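You operate a simulated robot arm through the tools that you are given. There is no shell and no other tool. Be economical: measure what you need, move in short steps, check, and stop when the job is done.

The job below is to be done with a simulated robot arm. You get a single attempt, and the scene is never put back.

## Task
Put the blue and green markers back in their cups.
Fine: blue first; turn each cup to the arrow before you fill it.

The check looks at the end state, three seconds after you hand in, the way a careful person would. Anything else that was tipped, shoved, dropped, spilled or broken makes it a failure.

## Robot
A 6-joint arm with a two-finger parallel gripper, fixed in place. Base frame: the origin is at the foot of the arm, x ahead of it, y to its left, z up; the work surface is at about z = 0.735. Units: m, degrees, N and s.
With the tool pointing down near the work surface it reaches from about 0.26 to 0.68 m from the base axis. Its first joint turns from -66.0 to 66.0 degrees. Payload 2.9 kg.
The tool frame sits at the grasp point between the pads (the TCP): z along the fingers, y along the line on which they close. The tips reach 0.03 m beyond it. The gripper opens to 0.11 m. The fingers are 0.02 m wide and 0.01 m thick; the gripper's body (0.048 by 0.112 m) begins 0.055 m behind the TCP.
Orientation is that of the tool frame in the base frame, as [roll, pitch, yaw] about the fixed x, y, z axes, in that order (R = Rz(yaw) Ry(pitch) Rx(roll)). With the fingers straight down and closing along the base's y, the tool's x points along the base's -x, its y along +y and its z along -z.

## Interface
- The arm moves only by the tool nudge_tool. Its argument "plan" is a list of rows, each a list of 7 numbers: the shift along the base's x, y, z in units of 500 mm (1.0 is 500 mm), then the turn, a rotation vector about the base's x, y, z in units of 60 degrees (1.0 is 60 degrees), then the opening, from 0 (shut) to 1 (fully open). In form: [[dx, dy, dz, rx, ry, rz, hand], ...]. A call has 1 to 12 rows; each row is the pose to reach, as a shift and turn from the pose commanded when the call began. A call with a number of a shift or a turn outside -1 to 1 is refused whole. Each row takes 0.2 s and may step no farther than 0.05 m and 8.6 degrees from the row before; otherwise, or with a gripper value out of range, the whole call is refused. A pose out of reach is approached as far as the arm can. The call stops where the force on the tool passes 70 N (or 10 N more than at its start, if that is more) or the arm is blocked; 0.2 s more then pass. Each finger travels about 0.108 m/s and halts on what it meets, pressing with about 28 N; the grip force reading is that of the motor and also rises with nothing between the fingers. The clock runs only during rows and for 0.2 s after the last one: add rows that repeat a pose to give the fingers time. It gives the time, the measured TCP pose, the force on the tool (base axes), the opening and the grip force at its end, in the units of the frame above (readings bear some noise).
- Cameras (640 x 400 px; columns grow to the right, rows downward): "scene" is fixed at [0.0754, 0.4306, 1.3897]; the picture's right is [-0.78, -0.62, 0.00], its down [-0.32, 0.41, -0.86] and it looks along [0.53, -0.67, -0.52] (base axes); focal length 339 px, centre (320, 200). "wrist" rides on the gripper at [-0.036, 0, -0.057] in the tool frame; the picture's right is [0.00, -1.00, 0.00], its down [0.97, 0.00, -0.24] and it looks along [0.24, 0.00, 0.97] (tool axes); focal length 218 px, centre (320, 200).
- grab_frame(camera): a new picture of that camera. It takes no simulated time.
- pixel_to_xyz(camera, pixels): for up to 12 pixels [column, row] of the newest picture of that camera ("zoom" is the newest enlarged one), the place [x, y, z] in the base frame of the surface seen there, good to about 0.002 m. It takes no simulated time.
- inspect(camera, box): a new picture of the part [left, top, right, bottom] of that camera's present view, enlarged. It takes no simulated time.
- finish_job(): hands the job in; it is judged then, once.

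Go step by step. Measure first, check grasps and placings, and put right what went wrong. The budget is 80 turns and 34 pictures, counting those below and the enlarged ones. Unless the task says otherwise, let go and move clear before handing in, and close with one line.

The tools are called after ">>>" as name(argument=value, ...) on one line, values as JSON. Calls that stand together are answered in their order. nudge_tool: Moves the arm, as the interface text tells. Its arguments: {"type":"object","properties":{"plan":{"type":"array","items":{"type":"array","items":{"type":"number"}}}},"required":["plan"]} The other tools are called the same way: grab_frame (camera) takes a picture; pixel_to_xyz (camera, pixels) gives the place of the surface under pixels of a picture; inspect (camera, box) takes an enlarged picture of a part of a camera's view; finish_job () hands the job in.

At the start:

```text
time: 0.0
position: [0.3713, 0.0424, 1.228]
ee_rot: [179.9, 0.0, -179.9]
contact_force: [0.5, 0.0, -0.1]
gripper_width: 0.1098
grasp_force: 0.0
```

scene: 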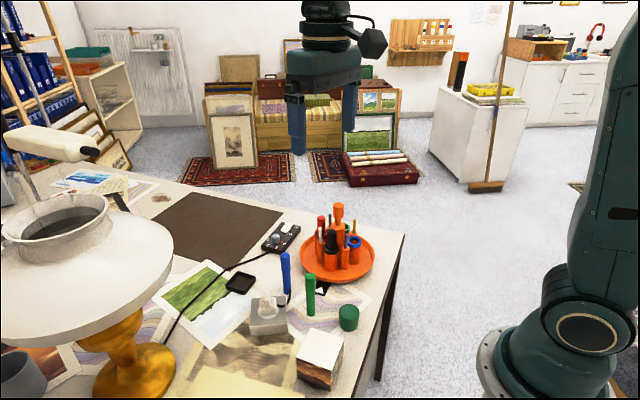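
wrist: 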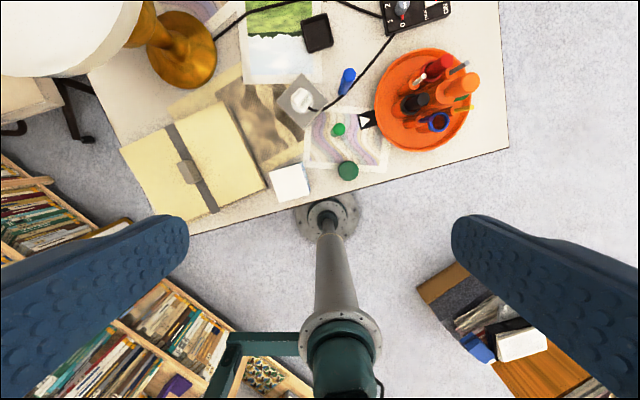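

The scene shows an orange carousel near (337,255), with a black arrow near (322,290), a blue marker at (286,272) and a green one at (311,295). I'll zoom in on that area in both views.

>>> inspect(camera="scene", box=[240, 190, 400, 340])

>>> inspect(camera="wrist", box=[270, 30, 510, 200])

```text
2.67 times, centred on (320, 265) of scene
```

zoom: 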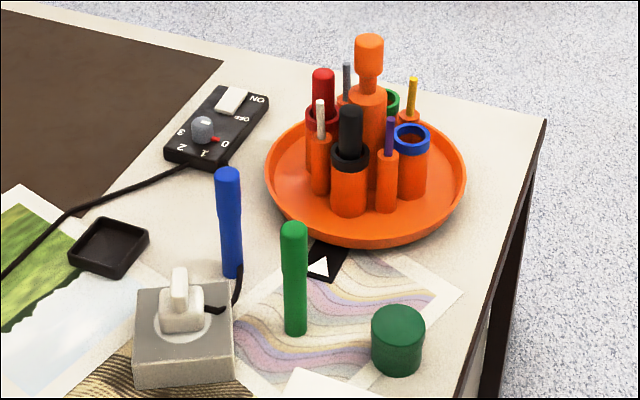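

```text
2.35 times, centred on (390, 115) of wrist
```

zoom: 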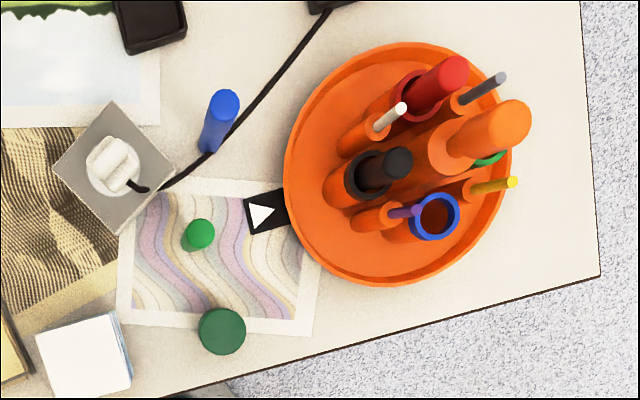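

The zooms show the cups on a round tray with a centre knob: a blue-rimmed cup at (435,215) and a green-rimmed cup behind the knob at (490,155). A fixed arrow at (262,215) points into the tray, so I'll measure these now.

>>> pixel_to_xyz(camera="zoom", pixels=[[226, 100], [202, 232], [520, 115], [436, 196], [436, 233], [455, 215], [418, 215], [486, 161], [500, 158], [250, 212], [273, 212], [285, 165]])

>>> pixel_to_xyz(camera="zoom", pixels=[[370, 45], [513, 165], [385, 285], [400, 160], [455, 70], [404, 107], [500, 80], [511, 182], [395, 212], [440, 262], [207, 150], [222, 330]])

>>> inspect(camera="scene", box=[295, 195, 385, 285])

```text
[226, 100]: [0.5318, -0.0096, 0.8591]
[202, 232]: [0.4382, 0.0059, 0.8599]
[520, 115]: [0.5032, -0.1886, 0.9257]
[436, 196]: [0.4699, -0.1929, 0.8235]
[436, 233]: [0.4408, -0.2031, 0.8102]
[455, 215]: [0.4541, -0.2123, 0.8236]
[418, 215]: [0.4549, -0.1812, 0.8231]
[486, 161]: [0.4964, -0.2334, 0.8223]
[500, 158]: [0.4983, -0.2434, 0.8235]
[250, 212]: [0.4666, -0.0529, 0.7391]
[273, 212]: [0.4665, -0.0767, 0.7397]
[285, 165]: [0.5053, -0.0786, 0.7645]
```

```text
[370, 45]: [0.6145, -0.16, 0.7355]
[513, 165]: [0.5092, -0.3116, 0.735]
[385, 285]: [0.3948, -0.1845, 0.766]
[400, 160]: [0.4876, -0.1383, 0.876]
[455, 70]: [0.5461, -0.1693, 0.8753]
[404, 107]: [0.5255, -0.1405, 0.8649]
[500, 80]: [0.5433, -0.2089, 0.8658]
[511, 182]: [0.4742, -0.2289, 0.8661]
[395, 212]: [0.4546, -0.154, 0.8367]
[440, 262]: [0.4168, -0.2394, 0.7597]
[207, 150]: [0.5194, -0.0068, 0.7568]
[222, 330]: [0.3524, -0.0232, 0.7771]
```

```text
4.44 times, centred on (340, 240) of scene
```

zoom: 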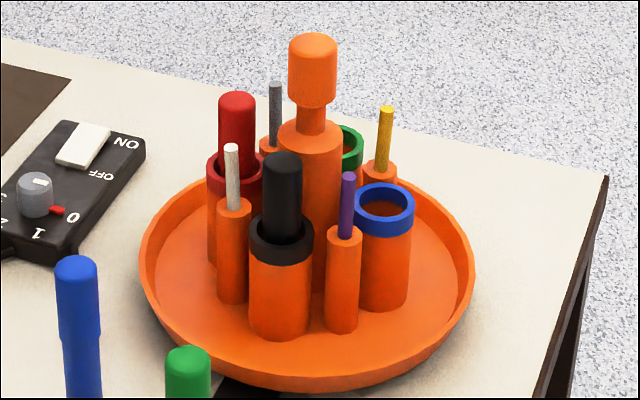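

The black cup sits at the arrow now, at about 106° around the tray centre (0.500,-0.183). Blue is at about 197° and green at about 286°, so each cup needs a turn of about -90°. Next I'll measure the knob in this zoom (313,35–105) and the rims.

>>> pixel_to_xyz(camera="zoom", pixels=[[313, 38], [313, 70], [313, 98], [291, 70], [335, 70], [312, 118], [385, 188], [385, 232], [357, 208], [410, 208], [352, 130], [382, 205]])

>>> pixel_to_xyz(camera="zoom", pixels=[[77, 262], [77, 300], [60, 300], [98, 300], [82, 380], [188, 352], [188, 385], [168, 385], [208, 385], [237, 98], [283, 160], [310, 160]])

>>> inspect(camera="scene", box=[255, 235, 345, 335])

```text
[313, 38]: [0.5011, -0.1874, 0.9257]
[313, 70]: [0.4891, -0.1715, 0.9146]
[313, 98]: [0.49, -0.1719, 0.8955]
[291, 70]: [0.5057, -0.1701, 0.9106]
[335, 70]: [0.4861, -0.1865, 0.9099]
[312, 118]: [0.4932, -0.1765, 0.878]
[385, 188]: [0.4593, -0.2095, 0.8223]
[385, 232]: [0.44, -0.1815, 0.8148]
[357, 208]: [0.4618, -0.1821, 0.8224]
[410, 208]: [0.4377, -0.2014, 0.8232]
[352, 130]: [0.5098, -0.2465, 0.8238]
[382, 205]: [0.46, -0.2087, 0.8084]
```

```text
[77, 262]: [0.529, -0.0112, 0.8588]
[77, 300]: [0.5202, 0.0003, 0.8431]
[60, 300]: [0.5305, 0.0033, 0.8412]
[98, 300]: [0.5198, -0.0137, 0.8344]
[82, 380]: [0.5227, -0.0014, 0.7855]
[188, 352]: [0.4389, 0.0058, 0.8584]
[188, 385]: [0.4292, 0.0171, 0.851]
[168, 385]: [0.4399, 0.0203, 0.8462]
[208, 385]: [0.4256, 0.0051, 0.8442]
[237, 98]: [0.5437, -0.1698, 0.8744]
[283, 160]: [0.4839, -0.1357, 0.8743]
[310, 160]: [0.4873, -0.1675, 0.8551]
```

```text
4.00 times, centred on (300, 285) of scene
```

zoom: 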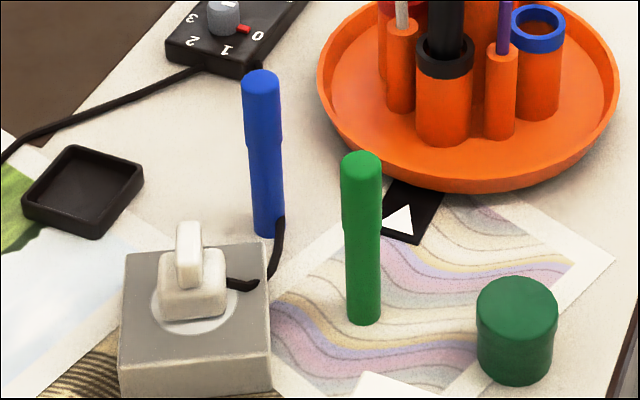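

The knob head is about 29 mm wide, centred near (0.4985,-0.183), and spans z 0.89–0.926, above everything else on the tray. I'll go above it, pre-turned +45° and part closed.

>>> nudge_tool(plan=[[0.0318, -0.0564, -0.0445, 0, 0, 0.09375, 0.9], [0.0636, -0.1127, -0.089, 0, 0, 0.1875, 0.8], [0.0954, -0.1691, -0.1335, 0, 0, 0.28125, 0.7], [0.1272, -0.2254, -0.178, 0, 0, 0.375, 0.6], [0.159, -0.2818, -0.2225, 0, 0, 0.46875, 0.6], [0.1908, -0.3381, -0.267, 0, 0, 0.5625, 0.6], [0.2226, -0.3945, -0.3115, 0, 0, 0.65625, 0.6], [0.2544, -0.4508, -0.356, 0, 0, 0.75, 0.6]])

>>> grab_frame(camera="wrist")

```text
time: 1.8
position: [0.4974, -0.1826, 1.0495]
ee_rot: [179.9, 0.0, -134.9]
contact_force: [-0.1, -0.2, 1.2]
gripper_width: 0.066
grasp_force: 0.1
```

```text
27 pictures are left
```

wrist: 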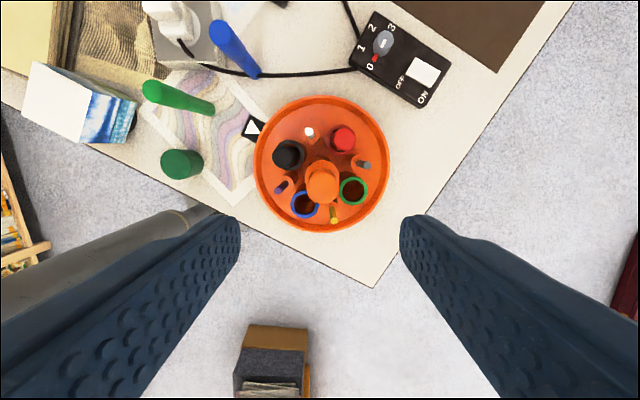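

The knob is at (322,182) as expected, in line with the TCP. I'll measure the rims and arrow from this closer view.

>>> inspect(camera="wrist", box=[220, 80, 400, 240])

```text
2.50 times, centred on (310, 160) of wrist
```

zoom: 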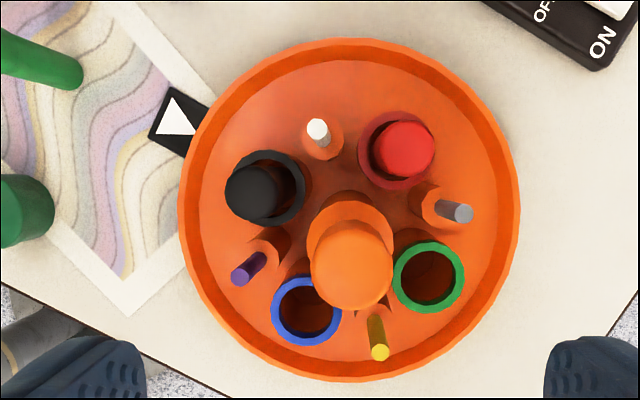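

The zoom shows the rims of blue (307,310) and green (429,277) and the arrow triangle clearly, so I'll measure those.

>>> pixel_to_xyz(camera="zoom", pixels=[[275, 312], [338, 312], [307, 341], [397, 279], [461, 275], [428, 309], [174, 98], [159, 132], [194, 130], [301, 190], [360, 160], [352, 262]])

>>> pixel_to_xyz(camera="zoom", pixels=[[349, 40], [182, 210], [516, 210], [349, 379], [230, 90], [470, 90], [231, 330], [470, 330], [306, 278], [428, 245]])

```text
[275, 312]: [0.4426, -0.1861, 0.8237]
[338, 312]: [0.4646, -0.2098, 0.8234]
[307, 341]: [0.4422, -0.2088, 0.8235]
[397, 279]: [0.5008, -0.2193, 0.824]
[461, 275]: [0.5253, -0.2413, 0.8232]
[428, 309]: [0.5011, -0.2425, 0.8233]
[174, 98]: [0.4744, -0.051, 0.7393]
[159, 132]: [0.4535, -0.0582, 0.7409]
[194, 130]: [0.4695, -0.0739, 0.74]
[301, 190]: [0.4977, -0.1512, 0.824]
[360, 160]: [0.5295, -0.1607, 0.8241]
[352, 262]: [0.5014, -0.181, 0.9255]
```

```text
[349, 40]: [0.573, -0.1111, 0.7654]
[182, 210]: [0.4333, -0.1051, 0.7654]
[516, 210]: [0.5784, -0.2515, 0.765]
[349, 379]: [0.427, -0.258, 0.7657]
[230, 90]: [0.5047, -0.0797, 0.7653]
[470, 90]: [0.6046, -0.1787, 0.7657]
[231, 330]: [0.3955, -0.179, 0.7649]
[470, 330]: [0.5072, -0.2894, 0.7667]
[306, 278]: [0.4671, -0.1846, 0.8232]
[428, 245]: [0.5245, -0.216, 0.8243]
```

The centre is (0.500,-0.184). Blue is at 196.1°, green at 285.8° and the arrow at 105.6°. I'll descend onto the knob head and close.

>>> nudge_tool(plan=[[0.003, -0.002, -0.08, 0, 0, 0, 0.6], [0.003, -0.002, -0.16, 0, 0, 0, 0.6], [0.003, -0.002, -0.23, 0, 0, 0, 0.6], [0.003, -0.002, -0.277, 0, 0, 0, 0.6], [0.003, -0.002, -0.277, 0, 0, 0, 0.6], [0.003, -0.002, -0.277, 0, 0, 0, 0.3], [0.003, -0.002, -0.277, 0, 0, 0, 0.1], [0.003, -0.002, -0.277, 0, 0, 0, 0.1]])

```text
time: 3.6
position: [0.4998, -0.1846, 0.9116]
ee_rot: [-180.0, 0.0, -135.0]
contact_force: [2.5, -2.5, -6.4]
gripper_width: 0.0285
grasp_force: 45.0
```

The knob is held at 28.5 mm with little side load. I'll turn it -60° in 6° steps and check the result.

>>> nudge_tool(plan=[[0, 0, 0, 0, 0, -0.08, 0.1], [0, 0, 0, 0, 0, -0.16, 0.1], [0, 0, 0, 0, 0, -0.24, 0.1], [0, 0, 0, 0, 0, -0.32, 0.1], [0, 0, 0, 0, 0, -0.4, 0.1], [0, 0, 0, 0, 0, -0.48, 0.1], [0, 0, 0, 0, 0, -0.56, 0.1], [0, 0, 0, 0, 0, -0.64, 0.1], [0, 0, 0, 0, 0, -0.72, 0.1], [0, 0, 0, 0, 0, -0.75, 0.1]])

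>>> grab_frame(camera="scene")

```text
time: 5.8
position: [0.4995, -0.1828, 0.9106]
ee_rot: [-179.9, 0.0, 179.9]
contact_force: [-4.3, -6.7, -7.0]
gripper_width: 0.0284
grasp_force: 44.6
```

```text
25 pictures are left
```

scene: 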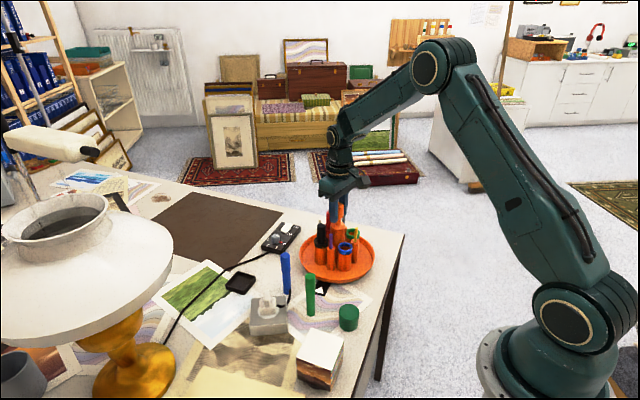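

The tray turns with the knob and blue has moved round to (345,248), so I'll turn the remaining -45.5°.

>>> nudge_tool(plan=[[0, 0, 0, 0, 0, -0.08, 0.1], [0, 0, 0, 0, 0, -0.16, 0.1], [0, 0, 0, 0, 0, -0.24, 0.1], [0, 0, 0, 0, 0, -0.32, 0.1], [0, 0, 0, 0, 0, -0.4, 0.1], [0, 0, 0, 0, 0, -0.48, 0.1], [0, 0, 0, 0, 0, -0.56, 0.1], [0, 0, 0, 0, 0, -0.64, 0.1], [0, 0, 0, 0, 0, -0.72, 0.1], [0, 0, 0, 0, 0, -0.758, 0.1], [0, 0, 0, 0, 0, -0.758, 0.1]])

>>> inspect(camera="scene", box=[290, 190, 390, 310])

```text
time: 8.2
position: [0.5003, -0.1845, 0.9116]
ee_rot: [180.0, 0.0, 134.5]
contact_force: [-6.7, -10.9, 0.9]
gripper_width: 0.0285
grasp_force: 44.8
```

```text
3.33 times, centred on (340, 250) of scene
```

zoom: 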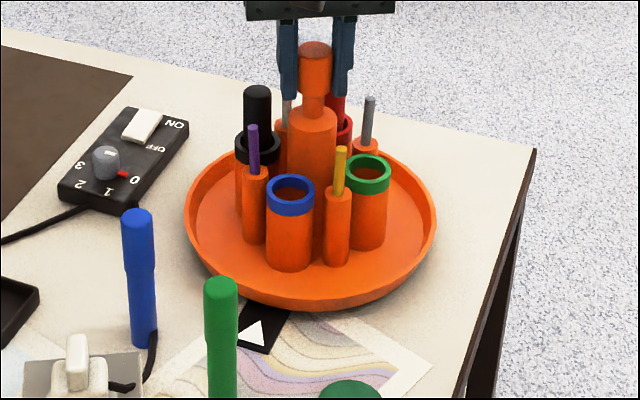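

Blue now looks to be at the arrow's side (290,190). I'll release gently, rise, and check the exact alignment from above.

>>> nudge_tool(plan=[[0, 0, 0, 0, 0, 0, 0.35], [0, 0, 0, 0, 0, 0, 0.6], [0, 0, 0, 0, 0, 0, 0.6], [0, 0, 0.06, 0, 0, 0, 0.6], [0, 0, 0.14, 0, 0, 0, 0.6], [0, 0, 0.22, 0, 0, 0, 0.6], [0, 0, 0.28, 0, 0, 0, 0.6], [0, 0, 0.28, 0, 0, 0, 0.6]])

>>> inspect(camera="wrist", box=[220, 80, 420, 240])

```text
time: 10.0
position: [0.5008, -0.1845, 1.0525]
ee_rot: [-180.0, -0.1, 134.5]
contact_force: [0.4, 0.7, 0.1]
gripper_width: 0.0663
grasp_force: 0.0
```

```text
2.50 times, centred on (320, 160) of wrist
```

zoom: 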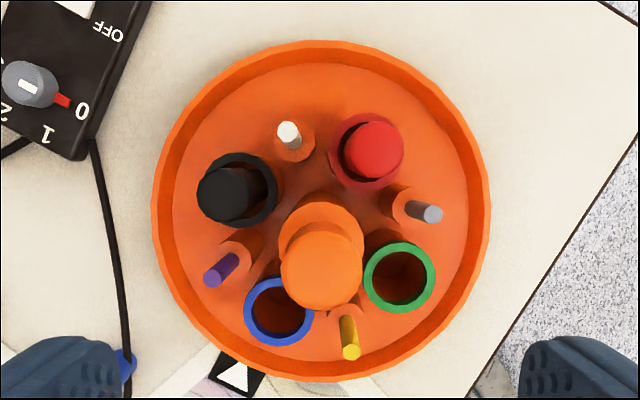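

>>> pixel_to_xyz(camera="zoom", pixels=[[247, 312], [310, 312], [279, 281], [279, 343], [367, 278], [432, 278], [400, 246], [400, 310]])

```text
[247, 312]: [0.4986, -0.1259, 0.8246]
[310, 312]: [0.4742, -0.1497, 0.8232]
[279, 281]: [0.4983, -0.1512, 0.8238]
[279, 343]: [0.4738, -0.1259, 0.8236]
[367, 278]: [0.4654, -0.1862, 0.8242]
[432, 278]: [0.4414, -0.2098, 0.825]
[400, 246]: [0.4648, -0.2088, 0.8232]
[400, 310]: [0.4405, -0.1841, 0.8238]
```

The blue cup sits at 106.8° by measurement against the arrow's 105.6°, within the noise, so it's aligned. Before reaching for the markers I'll measure the lamp shade's right edge (172,250), the socket box and the marker shapes.

>>> pixel_to_xyz(camera="scene", pixels=[[170, 245], [140, 210], [160, 275], [110, 195], [120, 310], [268, 305], [285, 255], [286, 285], [309, 278], [310, 310], [338, 246], [334, 268]])

```text
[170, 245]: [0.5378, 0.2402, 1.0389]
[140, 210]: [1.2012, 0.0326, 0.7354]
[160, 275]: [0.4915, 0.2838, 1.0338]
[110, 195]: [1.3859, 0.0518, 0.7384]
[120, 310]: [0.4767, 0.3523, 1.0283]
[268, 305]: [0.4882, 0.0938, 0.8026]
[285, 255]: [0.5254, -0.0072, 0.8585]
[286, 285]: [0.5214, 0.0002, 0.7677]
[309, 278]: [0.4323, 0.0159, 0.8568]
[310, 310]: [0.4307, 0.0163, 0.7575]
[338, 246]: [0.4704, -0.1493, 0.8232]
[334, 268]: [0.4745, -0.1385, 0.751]
```

The lamp shade is well away (y > 0.24). I'll travel above the blue marker while yawing round, so that the camera side will face outward from the knob when placing.

>>> nudge_tool(plan=[[0.0052, 0.0354, 0, 0, 0, 0.125, 0.6], [0.0104, 0.0708, 0, 0, 0, 0.25, 0.6], [0.0156, 0.1062, 0, 0, 0, 0.375, 0.6], [0.0208, 0.1416, 0, 0, 0, 0.5, 0.6], [0.026, 0.177, 0, 0, 0, 0.625, 0.6], [0.0312, 0.2124, 0, 0, 0, 0.75, 0.6], [0.0364, 0.2478, 0, 0, 0, 0.875, 0.6], [0.0416, 0.2832, 0, 0, 0, 1.0, 0.6], [0.0468, 0.3186, 0, 0, 0, 1.0, 0.6], [0.052, 0.354, 0, 0, 0, 1.0, 0.6]])

>>> nudge_tool(plan=[[0, 0, 0, 0, 0, 0.125, 0.6], [0, 0, 0, 0, 0, 0.25, 0.6], [0, 0, 0, 0, 0, 0.375, 0.6], [0, 0, 0, 0, 0, 0.5, 0.6], [0, 0, 0, 0, 0, 0.625, 0.6], [0, 0, 0, 0, 0, 0.75, 0.6], [0, 0, 0, 0, 0, 0.875, 0.6], [0, 0, 0, 0, 0, 1.0, 0.6]])

>>> nudge_tool(plan=[[0, 0, 0, 0, 0, 0.125, 0.6], [0, 0, 0, 0, 0, 0.25, 0.6], [0, 0, 0, 0, 0, 0.375, 0.6], [0, 0, 0, 0, 0, 0.518, 0.6], [0, 0, 0, 0, 0, 0.518, 0.6]])

>>> grab_frame(camera="wrist")

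```text
time: 12.2
position: [0.5252, -0.0061, 1.0523]
ee_rot: [180.0, 0.0, -165.4]
contact_force: [0.5, 0.4, 1.2]
gripper_width: 0.0659
grasp_force: 0.0
```

```text
time: 14.0
position: [0.5255, -0.0064, 1.0506]
ee_rot: [180.0, 0.0, -105.2]
contact_force: [-0.1, 0.1, 0.2]
gripper_width: 0.0658
grasp_force: 0.1
```

```text
time: 15.2
position: [0.5248, -0.0071, 1.0506]
ee_rot: [-180.0, 0.0, -74.3]
contact_force: [0.5, 1.0, -0.5]
gripper_width: 0.0662
grasp_force: 0.0
```

```text
22 pictures are left
```

wrist: 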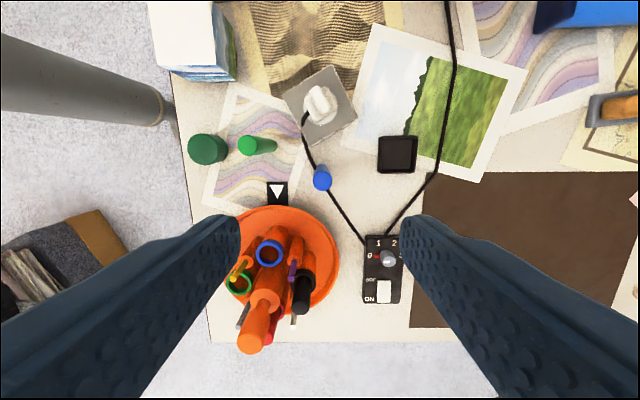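

The yaw is reached and the blue marker is right below at (321,178). I'll zoom in to centre on its top.

>>> inspect(camera="wrist", box=[290, 150, 354, 206])

```text
7.14 times, centred on (322, 178) of wrist
```

zoom: 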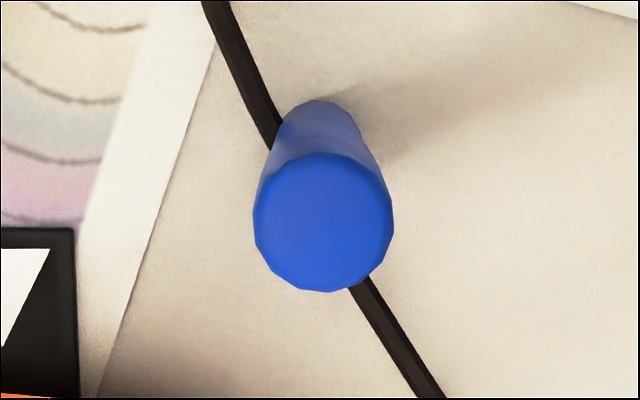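

>>> pixel_to_xyz(camera="zoom", pixels=[[323, 222], [258, 222], [389, 222], [323, 158], [323, 288], [320, 108]])

```text
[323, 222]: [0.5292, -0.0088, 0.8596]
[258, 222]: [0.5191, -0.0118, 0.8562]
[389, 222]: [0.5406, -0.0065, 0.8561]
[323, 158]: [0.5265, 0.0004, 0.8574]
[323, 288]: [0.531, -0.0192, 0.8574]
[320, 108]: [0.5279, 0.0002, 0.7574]
```

The blue marker's centre is (0.529,-0.009), about 20 mm across, with its top at 0.859. I'll descend to TCP z ≈ 0.848 and close on the cap.

>>> nudge_tool(plan=[[0.0066, -0.004, -0.08, 0, 0, 0, 0.6], [0.0066, -0.004, -0.16, 0, 0, 0, 0.6], [0.0066, -0.004, -0.24, 0, 0, 0, 0.6], [0.0066, -0.004, -0.32, 0, 0, 0, 0.6], [0.0066, -0.004, -0.38, 0, 0, 0, 0.6], [0.0066, -0.004, -0.407, 0, 0, 0, 0.6], [0.0066, -0.004, -0.407, 0, 0, 0, 0.6], [0.0066, -0.004, -0.407, 0, 0, 0, 0.35], [0.0066, -0.004, -0.407, 0, 0, 0, 0.1], [0.0066, -0.004, -0.407, 0, 0, 0, 0.1]])

>>> inspect(camera="scene", box=[240, 190, 400, 340])

```text
time: 17.4
position: [0.5289, -0.009, 0.8469]
ee_rot: [-179.9, -0.1, -74.4]
contact_force: [-0.2, 0.1, 2.1]
gripper_width: 0.0219
grasp_force: 28.0
```

```text
2.67 times, centred on (320, 265) of scene
```

zoom: 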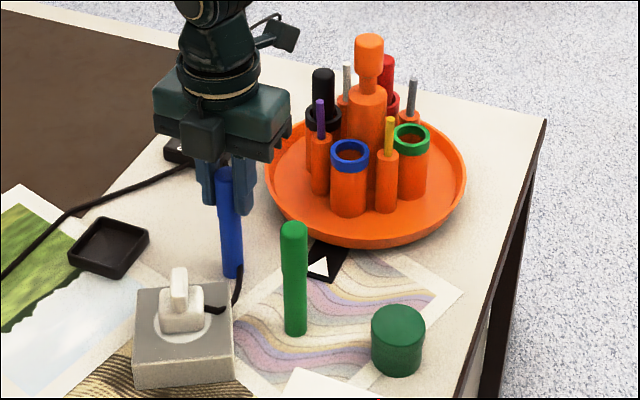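

The blue marker is held at 21.9 mm. I'll lift it 150 mm and carry it over the blue cup, then check before lowering.

>>> nudge_tool(plan=[[0, 0, 0.02, 0, 0, 0, 0.1], [0, 0, 0.08, 0, 0, 0, 0.1], [0, 0, 0.16, 0, 0, 0, 0.1], [0, 0, 0.24, 0, 0, 0, 0.1], [0, 0, 0.3, 0, 0, 0, 0.1], [-0.0214, -0.0646, 0.3, 0, 0, 0, 0.1], [-0.0428, -0.1293, 0.3, 0, 0, 0, 0.1], [-0.0642, -0.194, 0.3, 0, 0, 0, 0.1], [-0.0856, -0.2586, 0.3, 0, 0, 0, 0.1], [-0.0856, -0.2586, 0.3, 0, 0, 0, 0.1], [-0.0856, -0.2586, 0.3, 0, 0, 0, 0.1]])

>>> grab_frame(camera="wrist")

>>> inspect(camera="scene", box=[270, 130, 400, 290])

```text
time: 19.8
position: [0.4858, -0.1374, 0.9998]
ee_rot: [180.0, 0.0, -74.4]
contact_force: [-0.4, -0.8, -0.5]
gripper_width: 0.0216
grasp_force: 28.1
```

```text
19 pictures are left
```

wrist: 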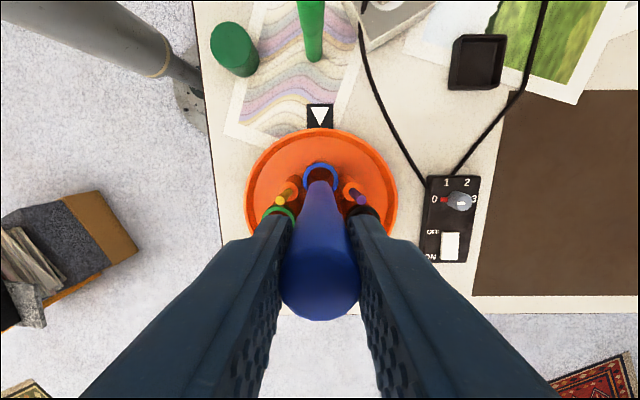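

```text
2.50 times, centred on (335, 210) of scene
```

zoom: 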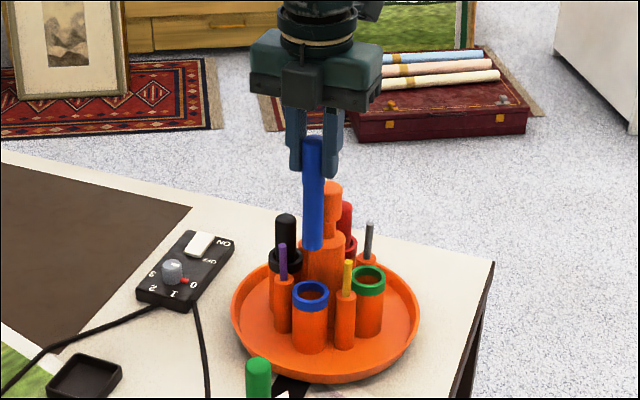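

The marker, blue cup and arrow all line up at column 320 in the wrist view, and the marker hangs vertical. I'll lower it into the cup.

>>> nudge_tool(plan=[[0, 0, -0.05, 0, 0, 0, 0.1], [0, 0, -0.1, 0, 0, 0, 0.1], [0, 0, -0.13, 0, 0, 0, 0.1], [0, 0, -0.16, 0, 0, 0, 0.1], [0, 0, -0.19, 0, 0, 0, 0.1], [0, 0, -0.22, 0, 0, 0, 0.1], [0, 0, -0.24, 0, 0, 0, 0.1], [0, 0, -0.255, 0, 0, 0, 0.1], [0, 0, -0.255, 0, 0, 0, 0.1]])

>>> inspect(camera="scene", box=[270, 130, 400, 290])

```text
time: 21.8
position: [0.4872, -0.1382, 0.8713]
ee_rot: [-179.9, 0.0, -74.4]
contact_force: [0.5, -0.3, -0.7]
gripper_width: 0.0216
grasp_force: 28.4
```

```text
2.50 times, centred on (335, 210) of scene
```

zoom: 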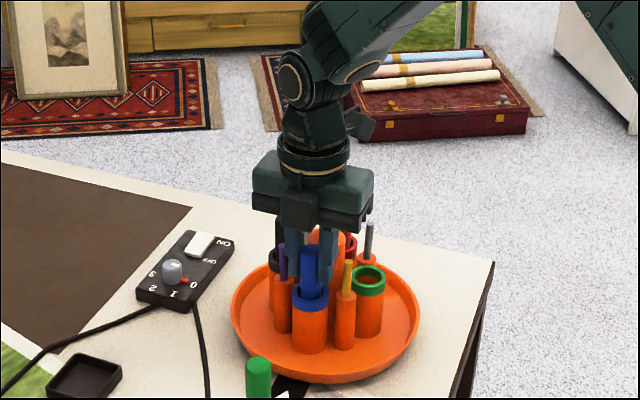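

The marker is inside the cup with no contact force. I'll lower the last few mm, open slightly (33 mm, to spare the pegs) and rise.

>>> nudge_tool(plan=[[0, 0, -0.006, 0, 0, 0, 0.1], [0, 0, -0.01, 0, 0, 0, 0.1], [0, 0, -0.01, 0, 0, 0, 0.2], [0, 0, -0.01, 0, 0, 0, 0.3], [0, 0, -0.01, 0, 0, 0, 0.3], [0, 0, 0.03, 0, 0, 0, 0.3], [0, 0, 0.1, 0, 0, 0, 0.3], [0, 0, 0.19, 0, 0, 0, 0.3], [0, 0, 0.28, 0, 0, 0, 0.3], [0, 0, 0.37, 0, 0, 0, 0.3], [0, 0, 0.37, 0, 0, 0, 0.6]])

>>> inspect(camera="scene", box=[270, 190, 400, 310])

```text
time: 24.2
position: [0.4879, -0.1374, 1.055]
ee_rot: [-180.0, 0.0, -74.3]
contact_force: [-0.3, -0.5, 0.1]
gripper_width: 0.0658
grasp_force: 0.1
```

```text
3.33 times, centred on (335, 250) of scene
```

zoom: 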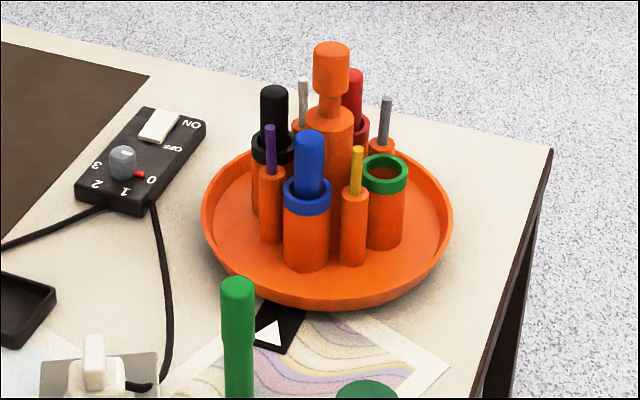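

The blue marker is seated in the blue cup, with its height matching black and red. I'll now move above the knob, descend and grip.

>>> nudge_tool(plan=[[0.0135, -0.0459, 0, 0, 0, 0, 0.45], [0.027, -0.0918, 0, 0, 0, 0, 0.45], [0.027, -0.0918, -0.08, 0, 0, 0, 0.45], [0.027, -0.0918, -0.16, 0, 0, 0, 0.45], [0.027, -0.0918, -0.24, 0, 0, 0, 0.45], [0.027, -0.0918, -0.286, 0, 0, 0, 0.45], [0.027, -0.0918, -0.286, 0, 0, 0, 0.45], [0.027, -0.0918, -0.286, 0, 0, 0, 0.25], [0.027, -0.0918, -0.286, 0, 0, 0, 0.1], [0.027, -0.0918, -0.286, 0, 0, 0, 0.1]])

```text
time: 26.4
position: [0.4999, -0.1833, 0.9132]
ee_rot: [-180.0, 0.0, -74.4]
contact_force: [-3.6, -0.6, -6.8]
gripper_width: 0.0292
grasp_force: 45.0
```

The knob is held at 29 mm. I'll turn -45° and then -45.6°.

>>> nudge_tool(plan=[[0, 0, 0, 0, 0, -0.08, 0.1], [0, 0, 0, 0, 0, -0.16, 0.1], [0, 0, 0, 0, 0, -0.24, 0.1], [0, 0, 0, 0, 0, -0.32, 0.1], [0, 0, 0, 0, 0, -0.4, 0.1], [0, 0, 0, 0, 0, -0.48, 0.1], [0, 0, 0, 0, 0, -0.56, 0.1], [0, 0, 0, 0, 0, -0.64, 0.1], [0, 0, 0, 0, 0, -0.72, 0.1], [0, 0, 0, 0, 0, -0.75, 0.1]])

>>> nudge_tool(plan=[[0, 0, 0, 0, 0, -0.08, 0.1], [0, 0, 0, 0, 0, -0.16, 0.1], [0, 0, 0, 0, 0, -0.24, 0.1], [0, 0, 0, 0, 0, -0.32, 0.1], [0, 0, 0, 0, 0, -0.4, 0.1], [0, 0, 0, 0, 0, -0.48, 0.1], [0, 0, 0, 0, 0, -0.56, 0.1], [0, 0, 0, 0, 0, -0.64, 0.1], [0, 0, 0, 0, 0, -0.72, 0.1], [0, 0, 0, 0, 0, -0.76, 0.1], [0, 0, 0, 0, 0, -0.76, 0.1]])

>>> nudge_tool(plan=[[0, 0, 0, 0, 0, 0, 0.3], [0, 0, 0, 0, 0, 0, 0.45], [0, 0, 0, 0, 0, 0, 0.45], [0, 0, 0.06, 0, 0, 0, 0.45], [0, 0, 0.14, 0, 0, 0, 0.45], [0, 0, 0.22, 0, 0, 0, 0.45], [0, 0, 0.286, 0, 0, 0, 0.6], [0, 0, 0.286, 0, 0, 0, 0.6]])

>>> inspect(camera="wrist", box=[220, 80, 420, 240])

```text
time: 28.6
position: [0.4998, -0.1835, 0.9117]
ee_rot: [-179.9, 0.0, -119.5]
contact_force: [7.2, 1.8, -3.9]
gripper_width: 0.029
grasp_force: 45.1
```

```text
time: 31.0
position: [0.4996, -0.1842, 0.9119]
ee_rot: [180.0, -0.1, -164.9]
contact_force: [6.3, -3.9, -2.0]
gripper_width: 0.0288
grasp_force: 44.8
```

```text
time: 32.8
position: [0.5016, -0.1833, 1.0549]
ee_rot: [-180.0, 0.0, -165.0]
contact_force: [0.3, 0.5, 0.1]
gripper_width: 0.0661
grasp_force: 0.1
```

```text
2.50 times, centred on (320, 160) of wrist
```

zoom: 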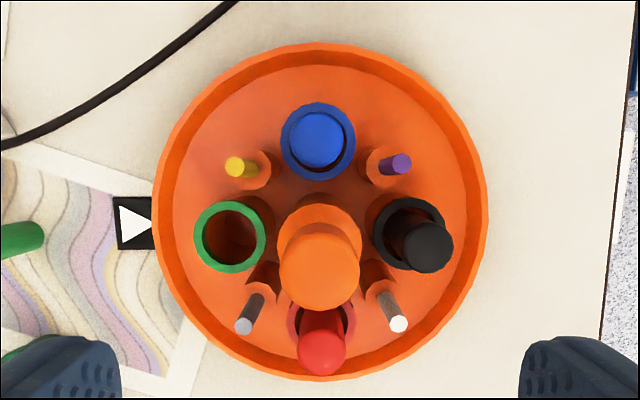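

The green rim is at (230,237), next to the arrow. I'll measure it, and in the same step swing over the green marker while yawing back.

>>> pixel_to_xyz(camera="zoom", pixels=[[198, 237], [263, 237], [230, 205], [230, 269], [318, 105], [318, 179], [285, 141], [353, 141], [120, 207], [120, 241], [152, 224]])

>>> nudge_tool(plan=[[-0.0126, 0.0382, 0, 0, 0, 0.125, 0.6], [-0.0252, 0.0764, 0, 0, 0, 0.25, 0.6], [-0.0378, 0.1146, 0, 0, 0, 0.375, 0.6], [-0.0504, 0.1528, 0, 0, 0, 0.5, 0.6], [-0.063, 0.191, 0, 0, 0, 0.625, 0.6], [-0.0756, 0.2292, 0, 0, 0, 0.75, 0.6], [-0.0882, 0.2674, 0, 0, 0, 0.75, 0.6], [-0.1008, 0.3056, 0, 0, 0, 0.75, 0.6], [-0.1134, 0.3438, 0, 0, 0, 0.75, 0.6], [-0.126, 0.382, 0, 0, 0, 0.75, 0.6]])

>>> nudge_tool(plan=[[0, 0, 0, 0, 0, 0.125, 0.6], [0, 0, 0, 0, 0, 0.25, 0.6], [0, 0, 0, 0, 0, 0.375, 0.6], [0, 0, 0, 0, 0, 0.5, 0.6], [0, 0, 0, 0, 0, 0.625, 0.6], [0, 0, 0, 0, 0, 0.76, 0.6], [0, 0, 0, 0, 0, 0.76, 0.6]])

>>> inspect(camera="wrist", box=[284, 150, 356, 206])

```text
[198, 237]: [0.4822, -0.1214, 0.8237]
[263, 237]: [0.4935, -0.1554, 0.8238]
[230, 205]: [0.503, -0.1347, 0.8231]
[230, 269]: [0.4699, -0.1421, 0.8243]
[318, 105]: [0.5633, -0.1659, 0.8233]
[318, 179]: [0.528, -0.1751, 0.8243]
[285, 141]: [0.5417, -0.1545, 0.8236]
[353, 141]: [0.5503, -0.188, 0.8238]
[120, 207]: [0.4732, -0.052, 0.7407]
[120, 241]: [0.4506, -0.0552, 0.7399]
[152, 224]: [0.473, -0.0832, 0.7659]
```

```text
time: 35.0
position: [0.4366, 0.0078, 1.0554]
ee_rot: [-180.0, 0.0, -120.1]
contact_force: [-0.3, 0.8, -0.9]
gripper_width: 0.0661
grasp_force: 0.1
```

```text
time: 36.6
position: [0.4371, 0.0076, 1.0541]
ee_rot: [179.9, 0.1, -74.3]
contact_force: [-0.6, -0.4, 0.4]
gripper_width: 0.0661
grasp_force: 0.1
```

```text
7.14 times, centred on (320, 178) of wrist
```

zoom: 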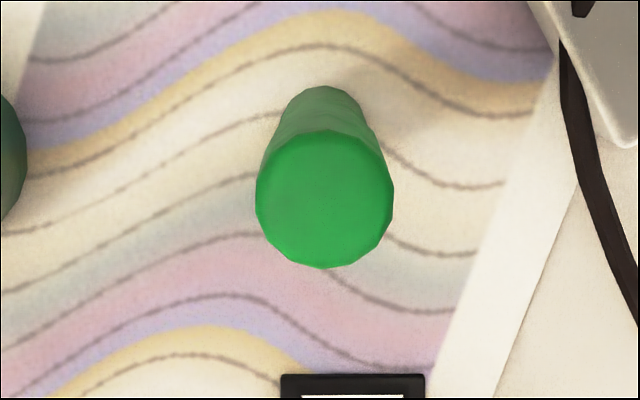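

The green cup's centre is (0.487,-0.138), at 105.8°, so it's on the arrow. The green marker's top is at (324,200) in this zoom, and I'll measure it.

>>> pixel_to_xyz(camera="zoom", pixels=[[324, 199], [260, 199], [388, 199], [324, 136], [324, 262]])

```text
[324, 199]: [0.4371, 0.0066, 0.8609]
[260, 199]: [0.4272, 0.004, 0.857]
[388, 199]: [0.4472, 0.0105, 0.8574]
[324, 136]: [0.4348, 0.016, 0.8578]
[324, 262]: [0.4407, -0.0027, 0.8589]
```

The green marker's centre is (0.437,0.007), directly under the TCP. I'll descend straight down and close.

>>> nudge_tool(plan=[[0.0006, 0, -0.08, 0, 0, 0, 0.6], [0.0006, 0, -0.16, 0, 0, 0, 0.6], [0.0006, 0, -0.24, 0, 0, 0, 0.6], [0.0006, 0, -0.32, 0, 0, 0, 0.6], [0.0006, 0, -0.38, 0, 0, 0, 0.6], [0.0006, 0, -0.415, 0, 0, 0, 0.6], [0.0006, 0, -0.415, 0, 0, 0, 0.6], [0.0006, 0, -0.415, 0, 0, 0, 0.35], [0.0006, 0, -0.415, 0, 0, 0, 0.1], [0.0006, 0, -0.415, 0, 0, 0, 0.1]])

```text
time: 38.8
position: [0.4384, 0.0069, 0.8477]
ee_rot: [180.0, 0.0, -74.2]
contact_force: [-0.4, 0.5, 0.7]
gripper_width: 0.0221
grasp_force: 28.1
```

The green marker is held at 22.1 mm. I'll lift it, carry it over the green cup and check.

>>> nudge_tool(plan=[[0, 0, 0.02, 0, 0, 0, 0.1], [0, 0, 0.08, 0, 0, 0, 0.1], [0, 0, 0.16, 0, 0, 0, 0.1], [0, 0, 0.24, 0, 0, 0, 0.1], [0, 0, 0.3, 0, 0, 0, 0.1], [0.0248, -0.0726, 0.3, 0, 0, 0, 0.1], [0.0496, -0.1452, 0.3, 0, 0, 0, 0.1], [0.0744, -0.2178, 0.3, 0, 0, 0, 0.1], [0.0992, -0.2904, 0.3, 0, 0, 0, 0.1], [0.0992, -0.2904, 0.3, 0, 0, 0, 0.1], [0.0992, -0.2904, 0.3, 0, 0, 0, 0.1]])

>>> grab_frame(camera="wrist")

>>> inspect(camera="scene", box=[270, 130, 400, 290])

```text
time: 41.2
position: [0.4861, -0.1381, 0.9985]
ee_rot: [-180.0, 0.1, -74.4]
contact_force: [0.3, 0.1, -1.2]
gripper_width: 0.0216
grasp_force: 27.9
```

```text
13 pictures are left
```

wrist: 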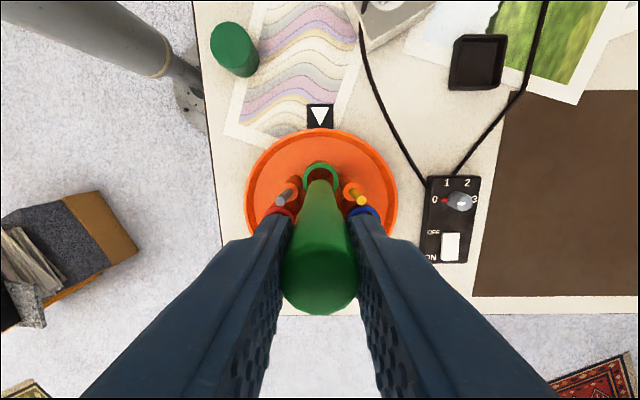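

```text
2.50 times, centred on (335, 210) of scene
```

zoom: 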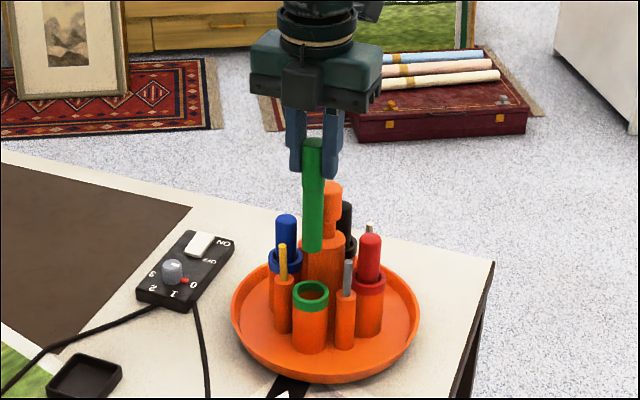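

This is the same alignment as blue had: cup, marker and arrow all at column 320. I'll lower it in.

>>> nudge_tool(plan=[[0, 0, -0.05, 0, 0, 0, 0.1], [0, 0, -0.1, 0, 0, 0, 0.1], [0, 0, -0.13, 0, 0, 0, 0.1], [0, 0, -0.16, 0, 0, 0, 0.1], [0, 0, -0.19, 0, 0, 0, 0.1], [0, 0, -0.22, 0, 0, 0, 0.1], [0, 0, -0.24, 0, 0, 0, 0.1], [0, 0, -0.255, 0, 0, 0, 0.1], [0, 0, -0.255, 0, 0, 0, 0.1]])

>>> inspect(camera="scene", box=[270, 190, 400, 310])

```text
time: 43.2
position: [0.4863, -0.1394, 0.8701]
ee_rot: [180.0, 0.0, -74.4]
contact_force: [-0.3, -0.3, -0.6]
gripper_width: 0.0218
grasp_force: 27.5
```

```text
3.33 times, centred on (335, 250) of scene
```

zoom: 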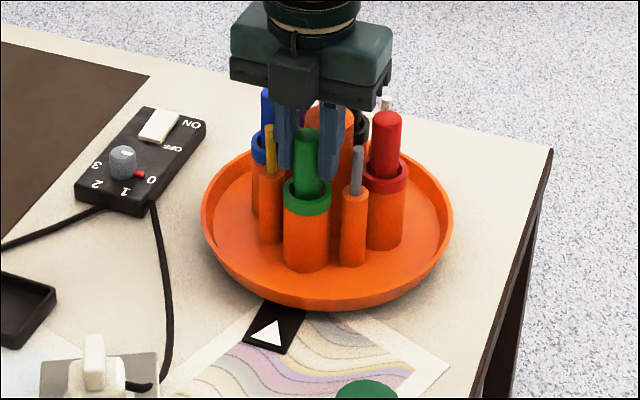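

The green marker is in its cup with no contact. I'll lower the last bit, release and rise clear.

>>> nudge_tool(plan=[[0, 0, -0.006, 0, 0, 0, 0.1], [0, 0, -0.01, 0, 0, 0, 0.1], [0, 0, -0.01, 0, 0, 0, 0.2], [0, 0, -0.01, 0, 0, 0, 0.3], [0, 0, -0.01, 0, 0, 0, 0.3], [0, 0, 0.03, 0, 0, 0, 0.3], [0, 0, 0.1, 0, 0, 0, 0.3], [0, 0, 0.19, 0, 0, 0, 0.3], [0, 0, 0.28, 0, 0, 0, 0.3], [0, 0, 0.37, 0, 0, 0, 0.3], [-0.04, 0.06, 0.42, 0, 0, 0, 0.6], [-0.04, 0.06, 0.42, 0, 0, 0, 0.6]])

>>> grab_frame(camera="scene")

>>> inspect(camera="scene", box=[240, 190, 400, 340])

>>> grab_frame(camera="wrist")

```text
time: 45.8
position: [0.4662, -0.1086, 1.0807]
ee_rot: [180.0, 0.0, -74.4]
contact_force: [0.2, -0.3, -0.2]
gripper_width: 0.066
grasp_force: 0.0
```

```text
10 pictures are left
```

scene: 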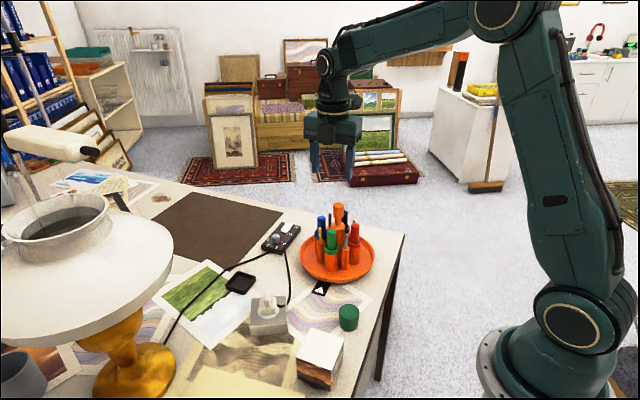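

```text
2.67 times, centred on (320, 265) of scene
```

zoom: 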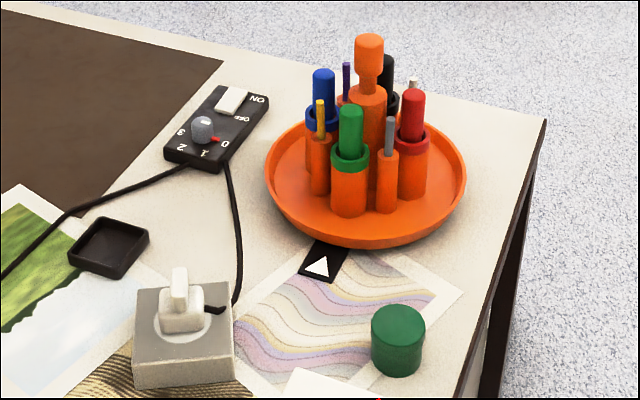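

```text
8 pictures are left
```

wrist: 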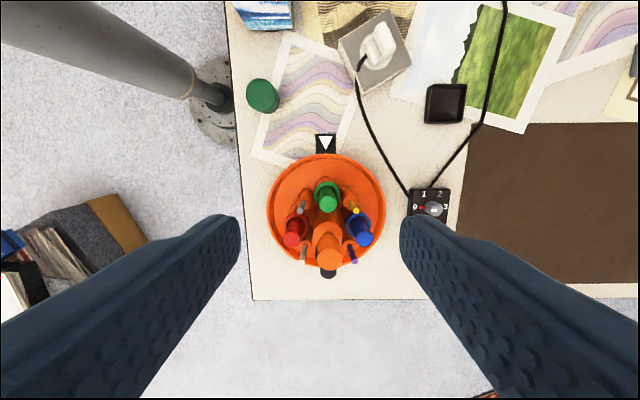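

Both markers stand in their matching cups, with green at the arrow (350,150 in the zoom) and blue at (323,100). Nothing else has moved and the arm is clear, so I'm handing in.

>>> finish_job()

```text
The job is handed in.
```

The blue marker and then the green one are back in their cups, each cup turned to the arrow before I filled it, and nothing else was disturbed.
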